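You operate a simulated robot arm through the tools that you are given. There is no shell and no other tool. Be economical: measure what you need, move in short steps, check, and stop when the job is done.

Carry out the task below with a simulated robot arm. There is one attempt and no reset: what you move stays moved.

TASK
Put the pan brush on top of the blue card sleeve.
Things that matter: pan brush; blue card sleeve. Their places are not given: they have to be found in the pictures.

It is judged by the outcome, as a careful person would: the job done as asked, and still so three seconds after it is handed in. It fails if anything else is knocked over, pushed out of place, dropped, spilled or broken.

THE ROBOT
A 6-joint arm with a two-finger parallel gripper, fixed in place. Base frame: the origin is at the foot of the arm, x ahead of it, y to its left, z up; the work surface is at about z = 780. Lengths are in mm, angles in rad, forces in N, time in s.
With the tool pointing down near the work surface it reaches from about 260 to 680 mm from the base axis. Its first joint turns from -1.152 to 1.152 rad. Payload 2.9 kg.
Tool frame: the origin (TCP) lies between the finger pads and is the grasp point; the fingertips stand 30 mm ahead of it; z points along the fingers, y is the line along which they close. The gripper opens to 110 mm. The fingers are 20 mm wide and 10 mm thick; the gripper's body (48 by 112 mm) begins 55 mm behind the TCP.
Orientation is that of the tool frame in the base frame, as [roll, pitch, yaw] about the fixed x, y, z axes, in that order (R = Rz(yaw) Ry(pitch) Rx(roll)). With the fingers straight down and closing along the base's y, the tool's x points along the base's -x, its y along +y and its z along -z.

THE INTERFACE
- The arm moves only by the tool play_rows. Its argument "motion" is a list of rows, each a list of 4 numbers: the shift along the tool's x, y, z in cm, then the turn about the tool's z in rad. In form: [[tx, ty, tz, twist], ...]. A call has 1 to 8 rows; each row is the pose to reach, as a shift and turn from the pose commanded when the call began, along the tool's axes at that moment. "grip" is the closure, from 0 (fully open) to 1 (shut), set as the call begins (left out, the last holds). A row lasts 0.2 s, in which the tool goes at most 50 mm and 0.15 rad; a call with a longer step from one row to the next is refused whole, and so is a gripper value outside its range. A pose out of reach is approached as far as the arm can. The call stops where the force on the tool passes 40 N (or 10 N more than at its start, if that is more) or the arm is blocked; 0.2 s more then pass. The fingers move at their own pace (about 108 mm/s each) and stop on an object; they squeeze with about 21 N. The grip force told is the motor's: it shows also when the fingers shut on nothing. Time passes only in rows, and 0.2 s behind the last, so rows that repeat a pose let the fingers close. It gives the time, the measured TCP pose, the force on the tool (base axes), the opening and the grip force at its end, in the units of the frame above (readings bear some noise), and new pictures: "pictures" is both (left out), scene, wrist or none.
- Cameras (640 x 400 px; columns grow to the right, rows downward): "scene" is fixed at [55, 417, 1390.1]; the picture's right is [-0.92, -0.39, 0.00], its down [-0.20, 0.47, -0.86] and it looks along [0.33, -0.79, -0.52] (base axes); focal length 344 px, centre (320, 200). "wrist" rides on the gripper at [-36, 0, -57] in the tool frame; the picture's right is [0.00, -1.00, 0.00], its down [0.97, 0.00, -0.24] and it looks along [0.24, 0.00, 0.97] (tool axes); focal length 218 px, centre (320, 200).
- probe_pixels(camera, pixels): for up to 12 pixels [column, row] of the newest picture of that camera ("zoom" is the newest enlarged one), the place [x, y, z] in the base frame of the surface seen there, good to about 2 mm. No time passes.
- close_up(camera, box): a new picture of the part [left, top, right, bottom] of that camera's present view, enlarged. No time passes.
- sign_off(): hands the job in; it is judged then, once.

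Work in short steps. Measure before you move; look again where a grasp or a placing could have gone wrong, and mend it. You have 60 turns and 100 pictures in all, the two below and enlarged ones among them. Open the gripper and draw the arm clear of the work before you hand the job in, unless the task says otherwise; then end with one line.

The tools are called after "Emit:" by a JSON object that holds its "fn" and its "kwargs". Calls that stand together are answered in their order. play_rows: Moves the arm, as the interface text tells. Its arguments: {"type":"object","properties":{"motion":{"type":"array","items":{"type":"array","items":{"type":"number"}}},"grip":{"type":"number"},"pictures":{"type":"string","enum":["both","scene","wrist","none"]}},"required":["motion"]} The other tools are called the same way: probe_pixels (camera, pixels) gives the place of the surface under pixels of a picture; close_up (camera, box) takes an enlarged picture of a part of a camera's view; sign_off () hands the job in.

At the start:

```text
time: 0.0
ee_pos: [380.0, -209.7, 1054.6]
orientation: [-3.141, 0.0, -3.141]
wrist_force: [1.0, -0.6, -0.1]
opening: 109.9
gripper_force: 0.0
```

scene: 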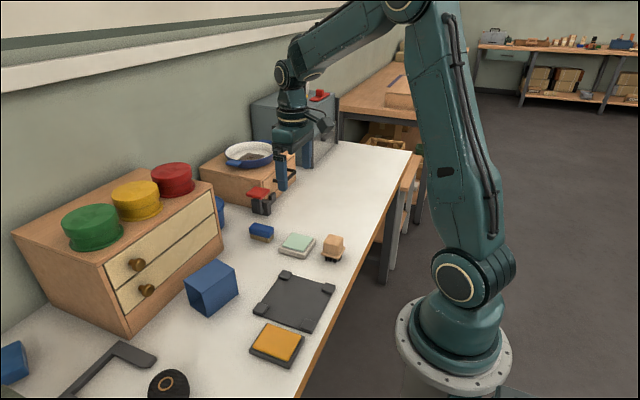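
wrist: 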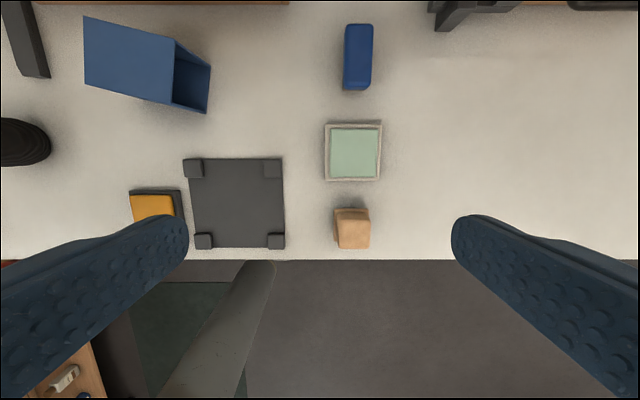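

I see several candidates, so I'll enlarge the middle of the scene to identify the brush and the sleeve.

Emit:
{"fn": "close_up", "kwargs": {"camera": "scene", "box": [220, 170, 380, 270]}}

Emit:
{"fn": "close_up", "kwargs": {"camera": "scene", "box": [0, 240, 256, 400]}}

Emit:
{"fn": "close_up", "kwargs": {"camera": "wrist", "box": [60, 0, 460, 250]}}

```text
4.00 times, centred on (300, 220) of scene
```

zoom: 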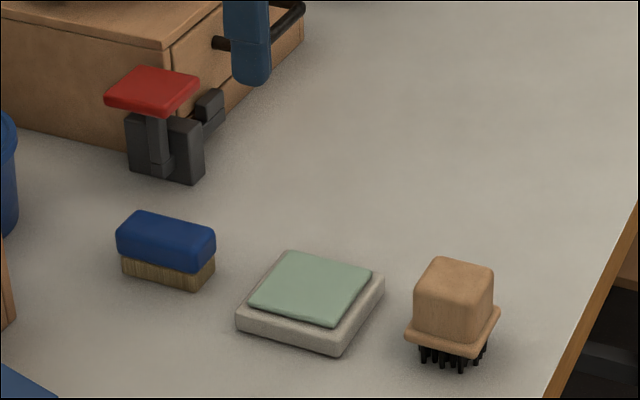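

```text
2.50 times, centred on (128, 320) of scene
```

zoom: 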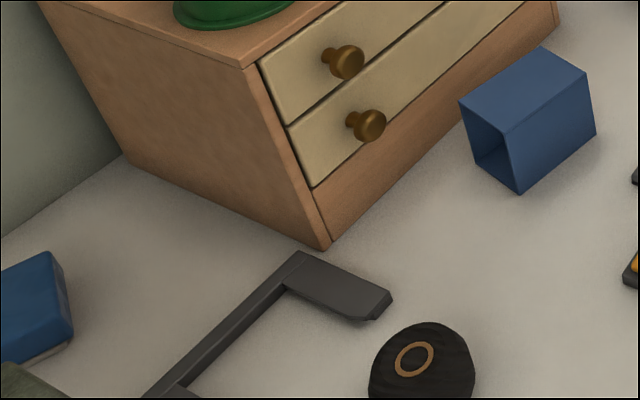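

```text
1.60 times, centred on (260, 125) of wrist
```

zoom: 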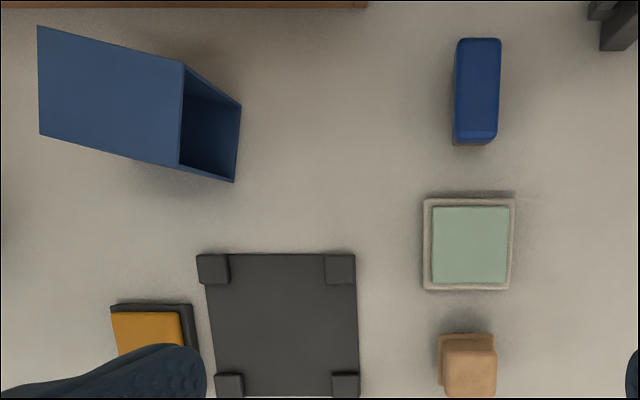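

The brush is the wooden block with bristles (scene ~334,248), and the sleeve is the open blue tube (~210,287). I'll measure both.

Emit:
{"fn": "probe_pixels", "kwargs": {"camera": "scene", "pixels": [[328, 236], [343, 237], [336, 243], [325, 250], [340, 255], [334, 248], [216, 260], [234, 270], [186, 281], [204, 293], [210, 276], [215, 305]]}}

Emit:
{"fn": "probe_pixels", "kwargs": {"camera": "wrist", "pixels": [[340, 222], [366, 222], [341, 246], [367, 246], [354, 235], [336, 212], [86, 18], [86, 82], [171, 42], [169, 100], [130, 60], [208, 110]]}}

```text
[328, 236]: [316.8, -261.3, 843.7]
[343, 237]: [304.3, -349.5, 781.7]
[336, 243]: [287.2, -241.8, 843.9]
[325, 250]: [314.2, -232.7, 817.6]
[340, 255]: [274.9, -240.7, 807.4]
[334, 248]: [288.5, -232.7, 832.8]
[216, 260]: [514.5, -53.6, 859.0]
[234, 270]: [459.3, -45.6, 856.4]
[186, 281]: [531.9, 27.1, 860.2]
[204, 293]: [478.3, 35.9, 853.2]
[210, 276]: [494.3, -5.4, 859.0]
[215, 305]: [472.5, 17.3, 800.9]
```

```text
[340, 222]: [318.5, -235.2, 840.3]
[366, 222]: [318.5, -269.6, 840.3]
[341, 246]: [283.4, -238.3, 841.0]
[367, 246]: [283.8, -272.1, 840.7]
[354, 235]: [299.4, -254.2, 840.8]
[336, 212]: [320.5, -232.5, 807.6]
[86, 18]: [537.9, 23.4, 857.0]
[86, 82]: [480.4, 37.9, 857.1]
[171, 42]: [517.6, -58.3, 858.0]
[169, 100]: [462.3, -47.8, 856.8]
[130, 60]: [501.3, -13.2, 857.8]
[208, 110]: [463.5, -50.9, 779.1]
```

The brush block top is about (300,-254) at z 842. The sleeve top is centred near (499,-11) at z 858. I'll move above the brush and stop high to check alignment.

Emit:
{"fn": "play_rows", "kwargs": {"motion": [[3, -1.5, 1, 0], [6, -3, 4, 0], [8, -4.4, 8, 0], [8, -4.4, 12, 0], [8, -4.4, 12, 0]], "grip": 0}}

```text
time: 1.2
ee_pos: [300.6, -250.6, 934.5]
orientation: [-3.141, 0.0, -3.14]
wrist_force: [-0.6, -0.2, 0.0]
opening: 109.9
gripper_force: 0.0
```

scene: 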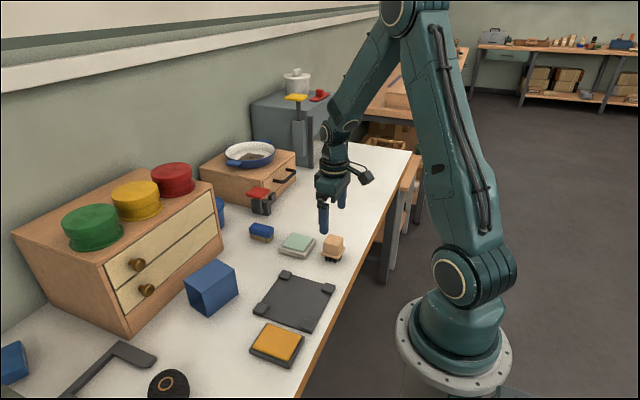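
wrist: 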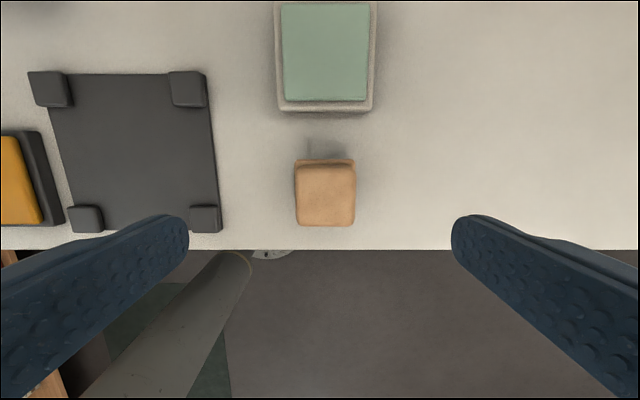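

The arm is hovering over the brush. I'll probe the edges of the block again from here, plus the flange.

Emit:
{"fn": "probe_pixels", "kwargs": {"camera": "wrist", "pixels": [[299, 190], [351, 190], [325, 170], [325, 221], [325, 195], [297, 163], [353, 162], [310, 161]]}}

Emit:
{"fn": "close_up", "kwargs": {"camera": "scene", "box": [302, 220, 366, 270]}}

```text
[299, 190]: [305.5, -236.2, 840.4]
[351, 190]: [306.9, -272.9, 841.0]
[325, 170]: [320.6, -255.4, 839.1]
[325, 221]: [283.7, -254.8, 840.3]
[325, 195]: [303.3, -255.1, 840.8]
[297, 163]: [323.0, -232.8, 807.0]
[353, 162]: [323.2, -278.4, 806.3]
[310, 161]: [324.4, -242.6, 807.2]
```

```text
8.00 times, centred on (334, 245) of scene
```

zoom: 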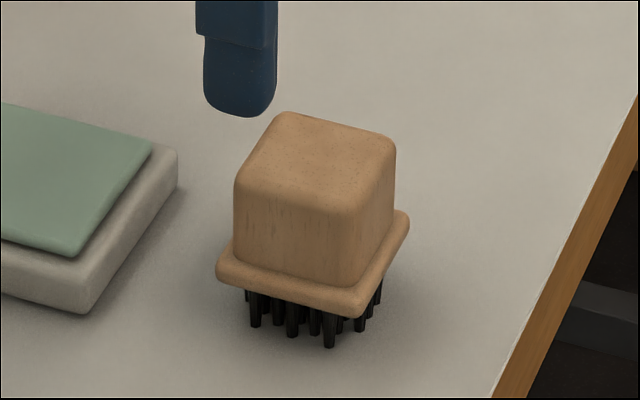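

The block is centred at (302,-255) with its top at 841 and flange top at 807. I'll lower the TCP to about z 842, which puts the tips just above the flange.

Emit:
{"fn": "play_rows", "kwargs": {"motion": [[-0.1, -0.2, 3, 0], [-0.1, -0.2, 6, 0], [-0.1, -0.2, 8, 0], [-0.1, -0.2, 9.2, 0], [-0.1, -0.2, 9.2, 0]]}}

```text
time: 2.4
ee_pos: [301.4, -253.4, 843.0]
orientation: [-3.141, 0.001, -3.141]
wrist_force: [0.3, 0.3, -0.1]
opening: 110.0
gripper_force: 0.0
```

scene: 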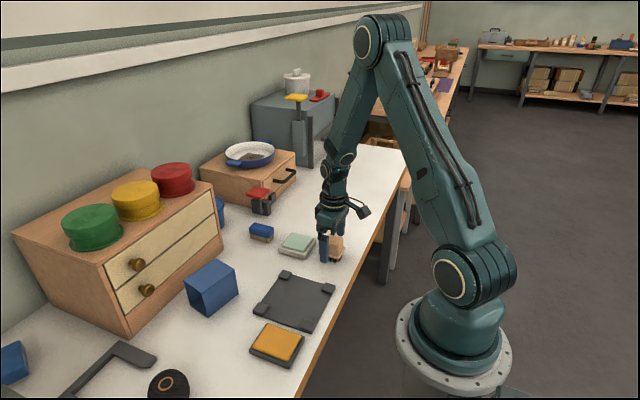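
wrist: 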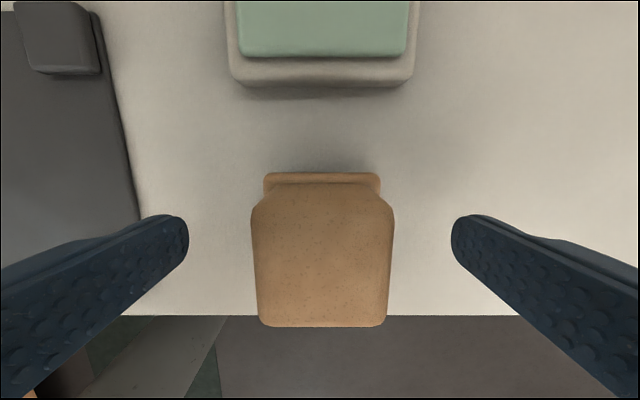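

The brush sits centred between the fingers, so I'll close.

Emit:
{"fn": "play_rows", "kwargs": {"motion": [[0, -0.1, 0, 0], [0, -0.1, 0, 0], [0, -0.1, 0, 0], [0, -0.1, 0, 0]], "grip": 1, "pictures": "wrist"}}

```text
time: 3.4
ee_pos: [301.7, -255.4, 843.1]
orientation: [3.141, 0.002, -3.141]
wrist_force: [0.8, 0.2, -0.2]
opening: 37.5
gripper_force: 21.0
```

wrist: 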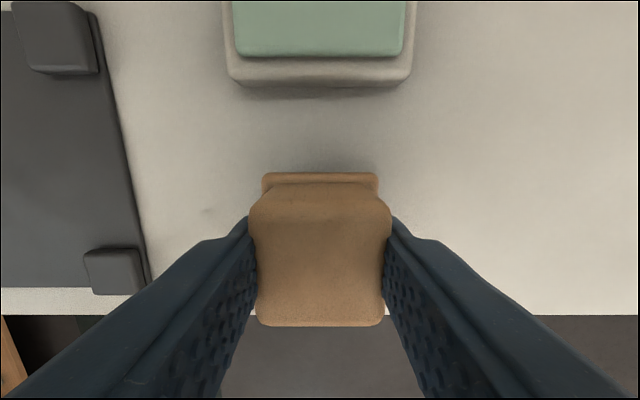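

It's gripped at 37.5 mm opening. I'll lift straight up.

Emit:
{"fn": "play_rows", "kwargs": {"motion": [[0, 0, -2, 0], [0, 0, -5, 0], [0, 0, -9, 0], [0, 0, -14, 0], [0, 0, -14, 0]]}}

```text
time: 4.6
ee_pos: [302.1, -256.5, 981.6]
orientation: [3.14, 0.0, -3.141]
wrist_force: [-0.3, 0.2, -0.2]
opening: 37.7
gripper_force: 20.7
```

scene: 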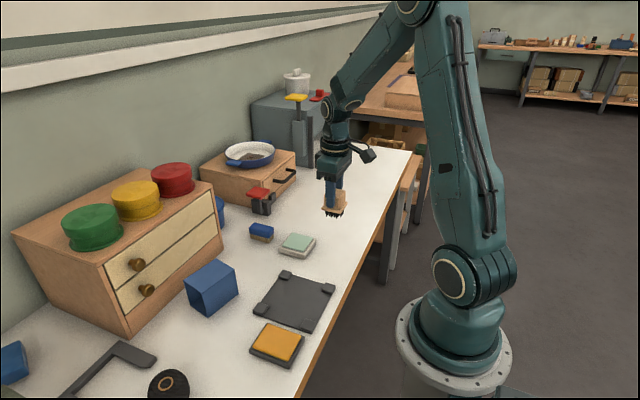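
wrist: 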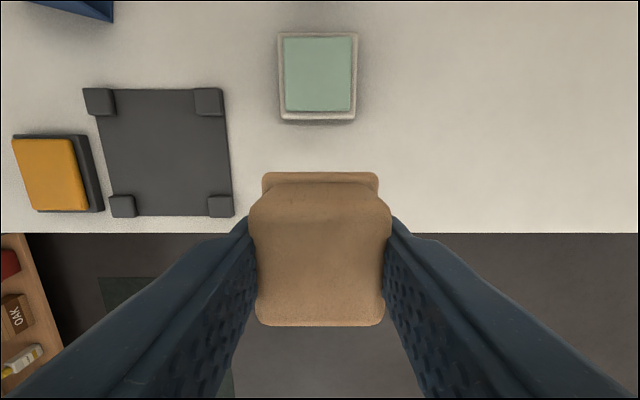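

The brush is held firmly. Before the traverse I'll check how close the cabinet and its knobs are to the sleeve.

Emit:
{"fn": "probe_pixels", "kwargs": {"camera": "scene", "pixels": [[137, 264], [148, 290], [130, 325], [215, 200], [212, 187], [104, 262], [222, 240], [92, 220], [150, 200], [195, 281], [212, 276], [225, 266]]}}

```text
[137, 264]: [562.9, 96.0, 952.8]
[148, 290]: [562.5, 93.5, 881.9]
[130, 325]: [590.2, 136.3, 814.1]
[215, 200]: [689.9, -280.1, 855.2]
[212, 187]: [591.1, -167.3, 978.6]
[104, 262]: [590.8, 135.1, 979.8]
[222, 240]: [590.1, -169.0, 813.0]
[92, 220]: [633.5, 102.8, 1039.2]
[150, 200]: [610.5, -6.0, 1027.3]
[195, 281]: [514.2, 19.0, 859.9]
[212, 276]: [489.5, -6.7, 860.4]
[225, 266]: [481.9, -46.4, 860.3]
```

The cabinet front is at x=590, so there's clearance. I'll traverse at this height and twist about 0.235 rad to line up with the sleeve.

Emit:
{"fn": "play_rows", "kwargs": {"motion": [[-1.5, 1.9, 0, 0], [-4.5, 5.6, 0, 0.03], [-7.5, 9.3, 0, 0.07], [-10.5, 13.0, 0, 0.11], [-13.5, 16.8, 0, 0.15], [-16.5, 20.5, 0, 0.19], [-18.8, 23.4, 0, 0.22], [-19.7, 24.5, 0, 0.235]]}}

```text
time: 6.4
ee_pos: [498.5, -8.7, 984.1]
orientation: [-3.139, -0.001, 2.904]
wrist_force: [0.0, 0.4, -0.5]
opening: 37.4
gripper_force: 21.3
```

scene: 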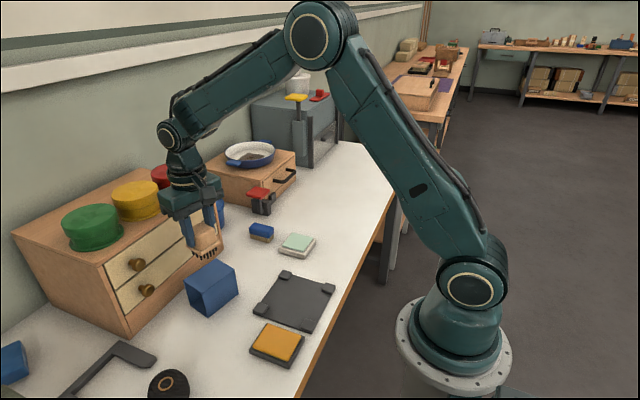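
wrist: 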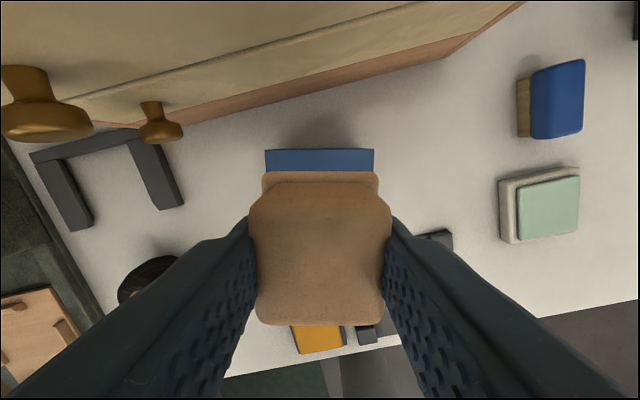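

The sleeve's far edge (cols 265–374) is parallel to the brush and centred on it. I'll lower to just above contact.

Emit:
{"fn": "play_rows", "kwargs": {"motion": [[0, 0, 2, 0], [0, 0, 4, 0], [0, 0, 5.2, 0], [0, 0, 5.6, 0], [0, 0, 5.6, 0]]}}

Emit:
{"fn": "close_up", "kwargs": {"camera": "scene", "box": [160, 200, 272, 270]}}

```text
time: 7.6
ee_pos: [496.9, -11.8, 926.9]
orientation: [3.142, -0.001, 2.907]
wrist_force: [0.4, 0.0, -0.2]
opening: 37.4
gripper_force: 21.1
```

scene: 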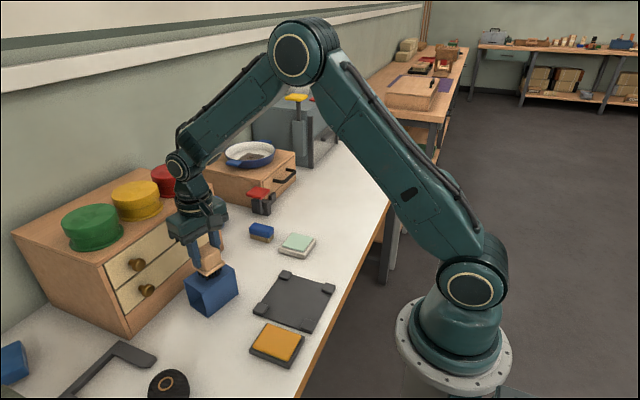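
wrist: 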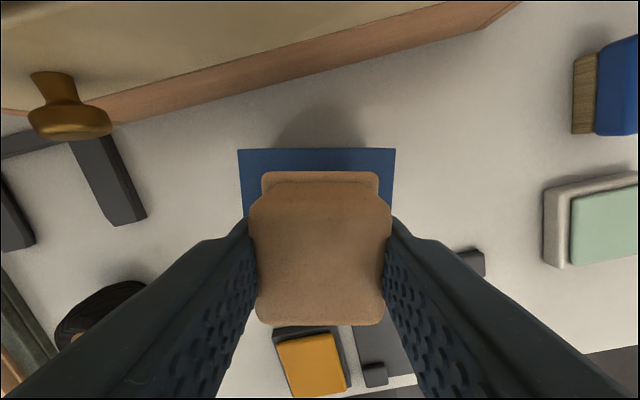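

```text
5.71 times, centred on (216, 235) of scene
```

zoom: 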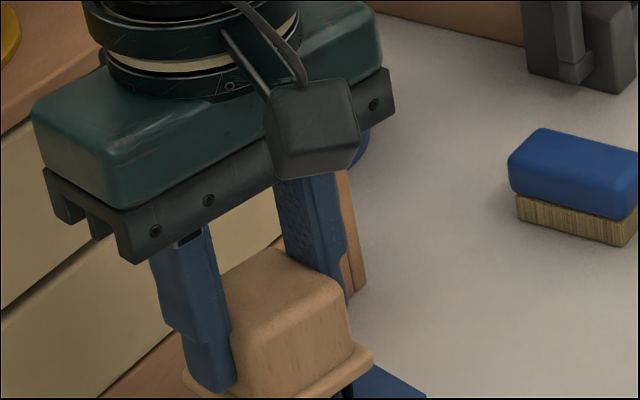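

The brush is over the sleeve with a few millimetres left. I'll lower slowly, watching the force.

Emit:
{"fn": "play_rows", "kwargs": {"motion": [[-0.2, 0, 0.15, 0], [-0.2, 0, 0.3, 0], [-0.2, 0, 0.4, 0], [-0.2, 0, 0.4, 0]]}}

Emit:
{"fn": "close_up", "kwargs": {"camera": "scene", "box": [170, 230, 250, 320]}}

```text
time: 8.6
ee_pos: [499.7, -10.2, 923.2]
orientation: [-3.141, 0.0, 2.906]
wrist_force: [0.4, 0.4, -1.9]
opening: 37.6
gripper_force: 20.7
```

scene: 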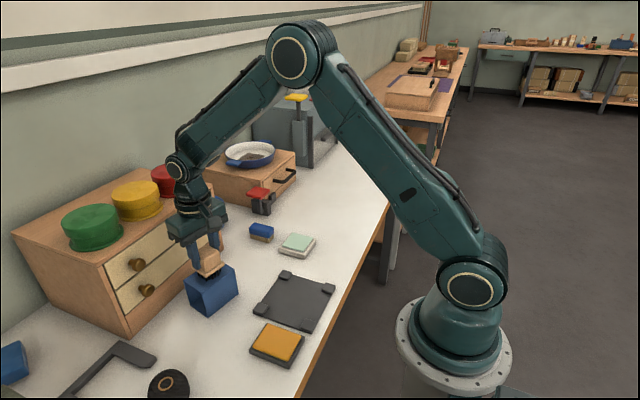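
wrist: 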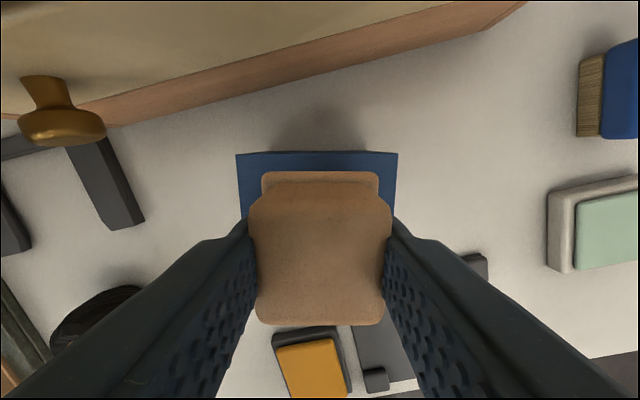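

```text
4.44 times, centred on (210, 275) of scene
```

zoom: 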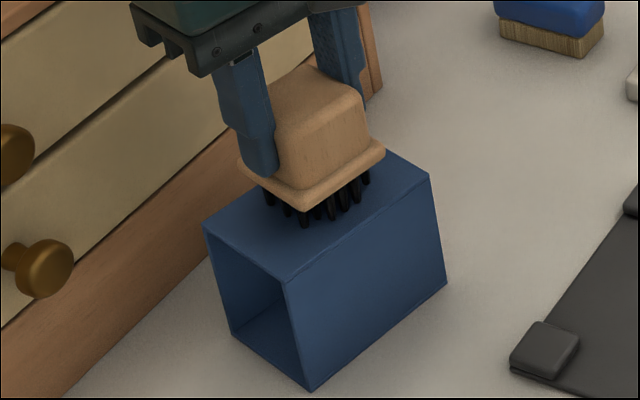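

Force is −1.9 N, so contact has just been made, and the card top is bowing a little. I'll go 1 mm lower to check that it carries the load.

Emit:
{"fn": "play_rows", "kwargs": {"motion": [[0, 0, 0.1, 0], [0, 0, 0.1, 0], [0, 0, 0.1, 0]], "pictures": "wrist"}}

Emit:
{"fn": "close_up", "kwargs": {"camera": "scene", "box": [170, 230, 250, 320]}}

```text
time: 9.4
ee_pos: [500.2, -10.8, 921.6]
orientation: [3.14, 0.001, 2.906]
wrist_force: [0.1, 0.2, -1.2]
opening: 37.6
gripper_force: 21.2
```

wrist: 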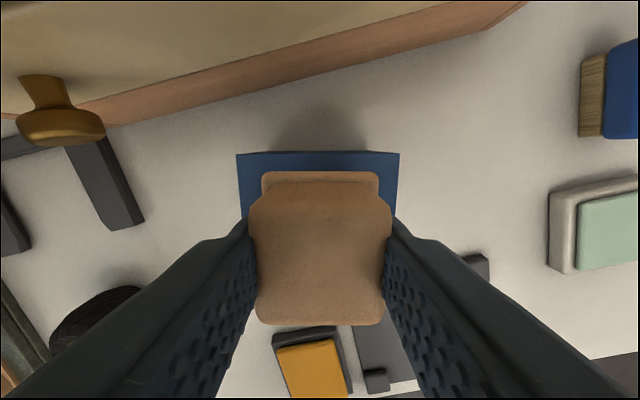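

```text
4.44 times, centred on (210, 275) of scene
```

zoom: 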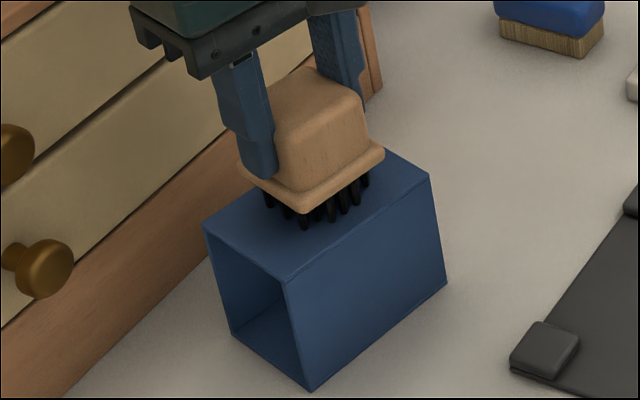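

Bristles rest on the card, and the sleeve stands square. I'll release here with a modest opening.

Emit:
{"fn": "play_rows", "kwargs": {"motion": [[0, 0, 0, 0], [0, 0, 0, 0], [0, 0, 0, 0]], "grip": 0.4, "pictures": "wrist"}}

Emit:
{"fn": "close_up", "kwargs": {"camera": "scene", "box": [170, 230, 250, 320]}}

```text
time: 10.2
ee_pos: [500.5, -10.9, 922.1]
orientation: [-3.141, 0.0, 2.905]
wrist_force: [-0.3, 0.9, 0.5]
opening: 65.8
gripper_force: 0.0
```

wrist: 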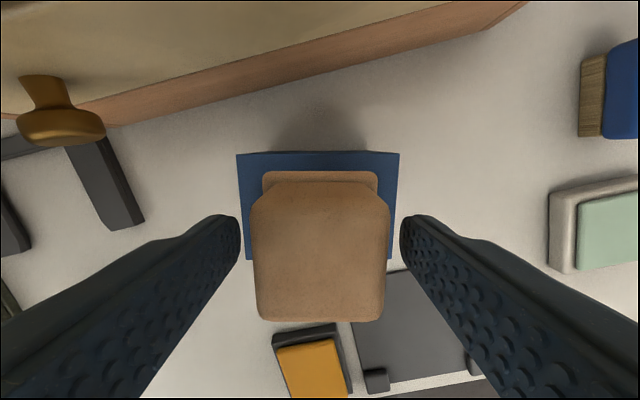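

```text
4.44 times, centred on (210, 275) of scene
```

zoom: 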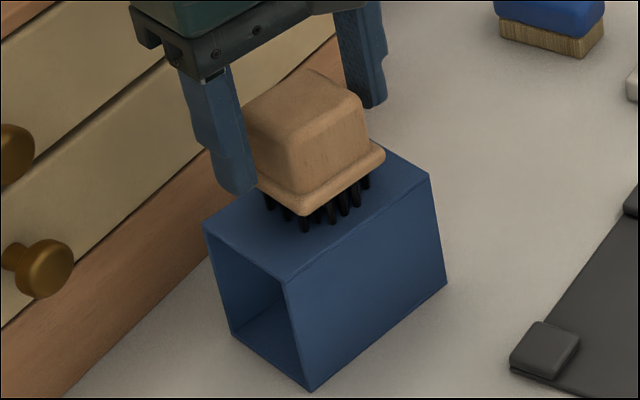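

The brush stands on the sleeve, free of the fingers. I'll go straight up.

Emit:
{"fn": "play_rows", "kwargs": {"motion": [[0, 0, -1, 0], [0, 0, -3, 0], [0, 0, -6, 0], [0, 0, -10, 0], [0, 0, -14, 0], [0, 0, -17, 0], [0, 0, -17, 0]]}}

Emit:
{"fn": "close_up", "kwargs": {"camera": "scene", "box": [170, 230, 250, 320]}}

```text
time: 11.8
ee_pos: [501.5, -8.4, 1091.7]
orientation: [3.141, 0.001, 2.905]
wrist_force: [0.0, -0.2, 0.2]
opening: 66.1
gripper_force: 0.1
```

scene: 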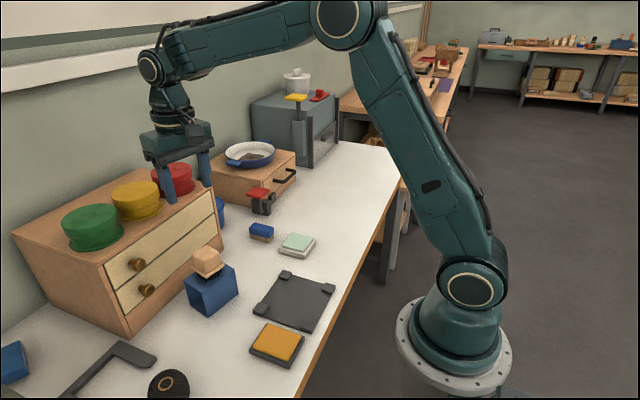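
wrist: 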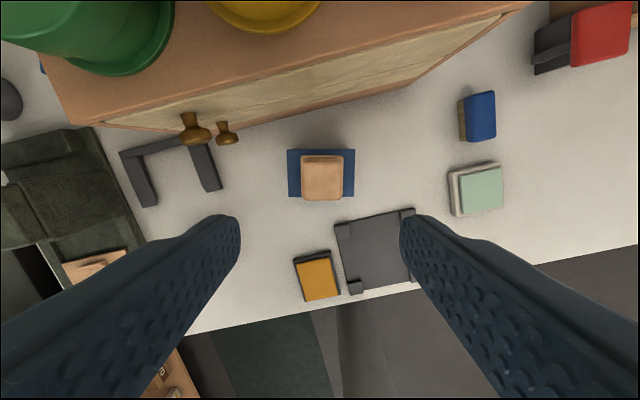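

```text
4.44 times, centred on (210, 275) of scene
```

zoom: 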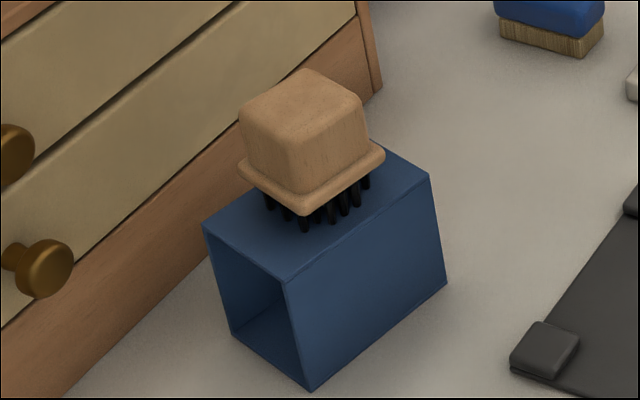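

The brush stands stable on the sleeve. I'll draw the arm back toward the base, open fully, and take a last look.

Emit:
{"fn": "play_rows", "kwargs": {"motion": [[2, 0, 0, 0], [5, 0, 0, 0], [8.5, 0, 0, 0], [12, 0, 0, 0], [14, 0, 0, 0], [14, 0, 0, 0], [14, 0, 0, 0]], "grip": 0}}

```text
time: 13.4
ee_pos: [363.7, 20.9, 1089.2]
orientation: [3.141, -0.001, 2.906]
wrist_force: [-0.6, -0.2, -0.7]
opening: 109.9
gripper_force: 0.1
```

scene: 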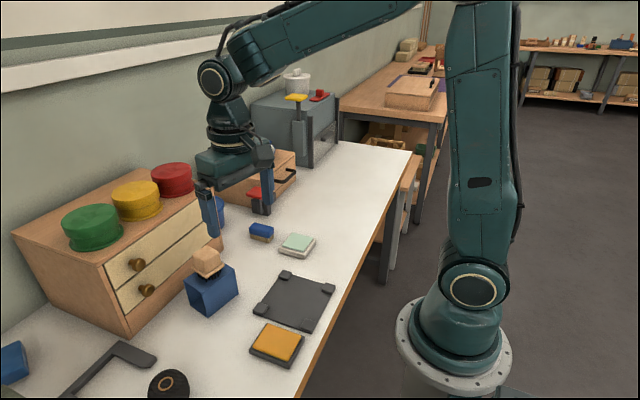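
wrist: 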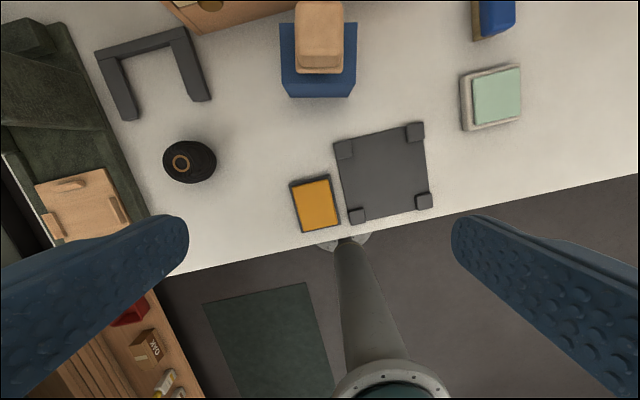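

The brush is unchanged on the sleeve, everything else is in place, and the arm is clear, so I'll hand it in.

Emit:
{"fn": "sign_off", "kwargs": {}}

```text
The job is handed in.
```

The pan brush is standing upright on top of the blue card sleeve, nothing else was moved, and the gripper is open and clear.
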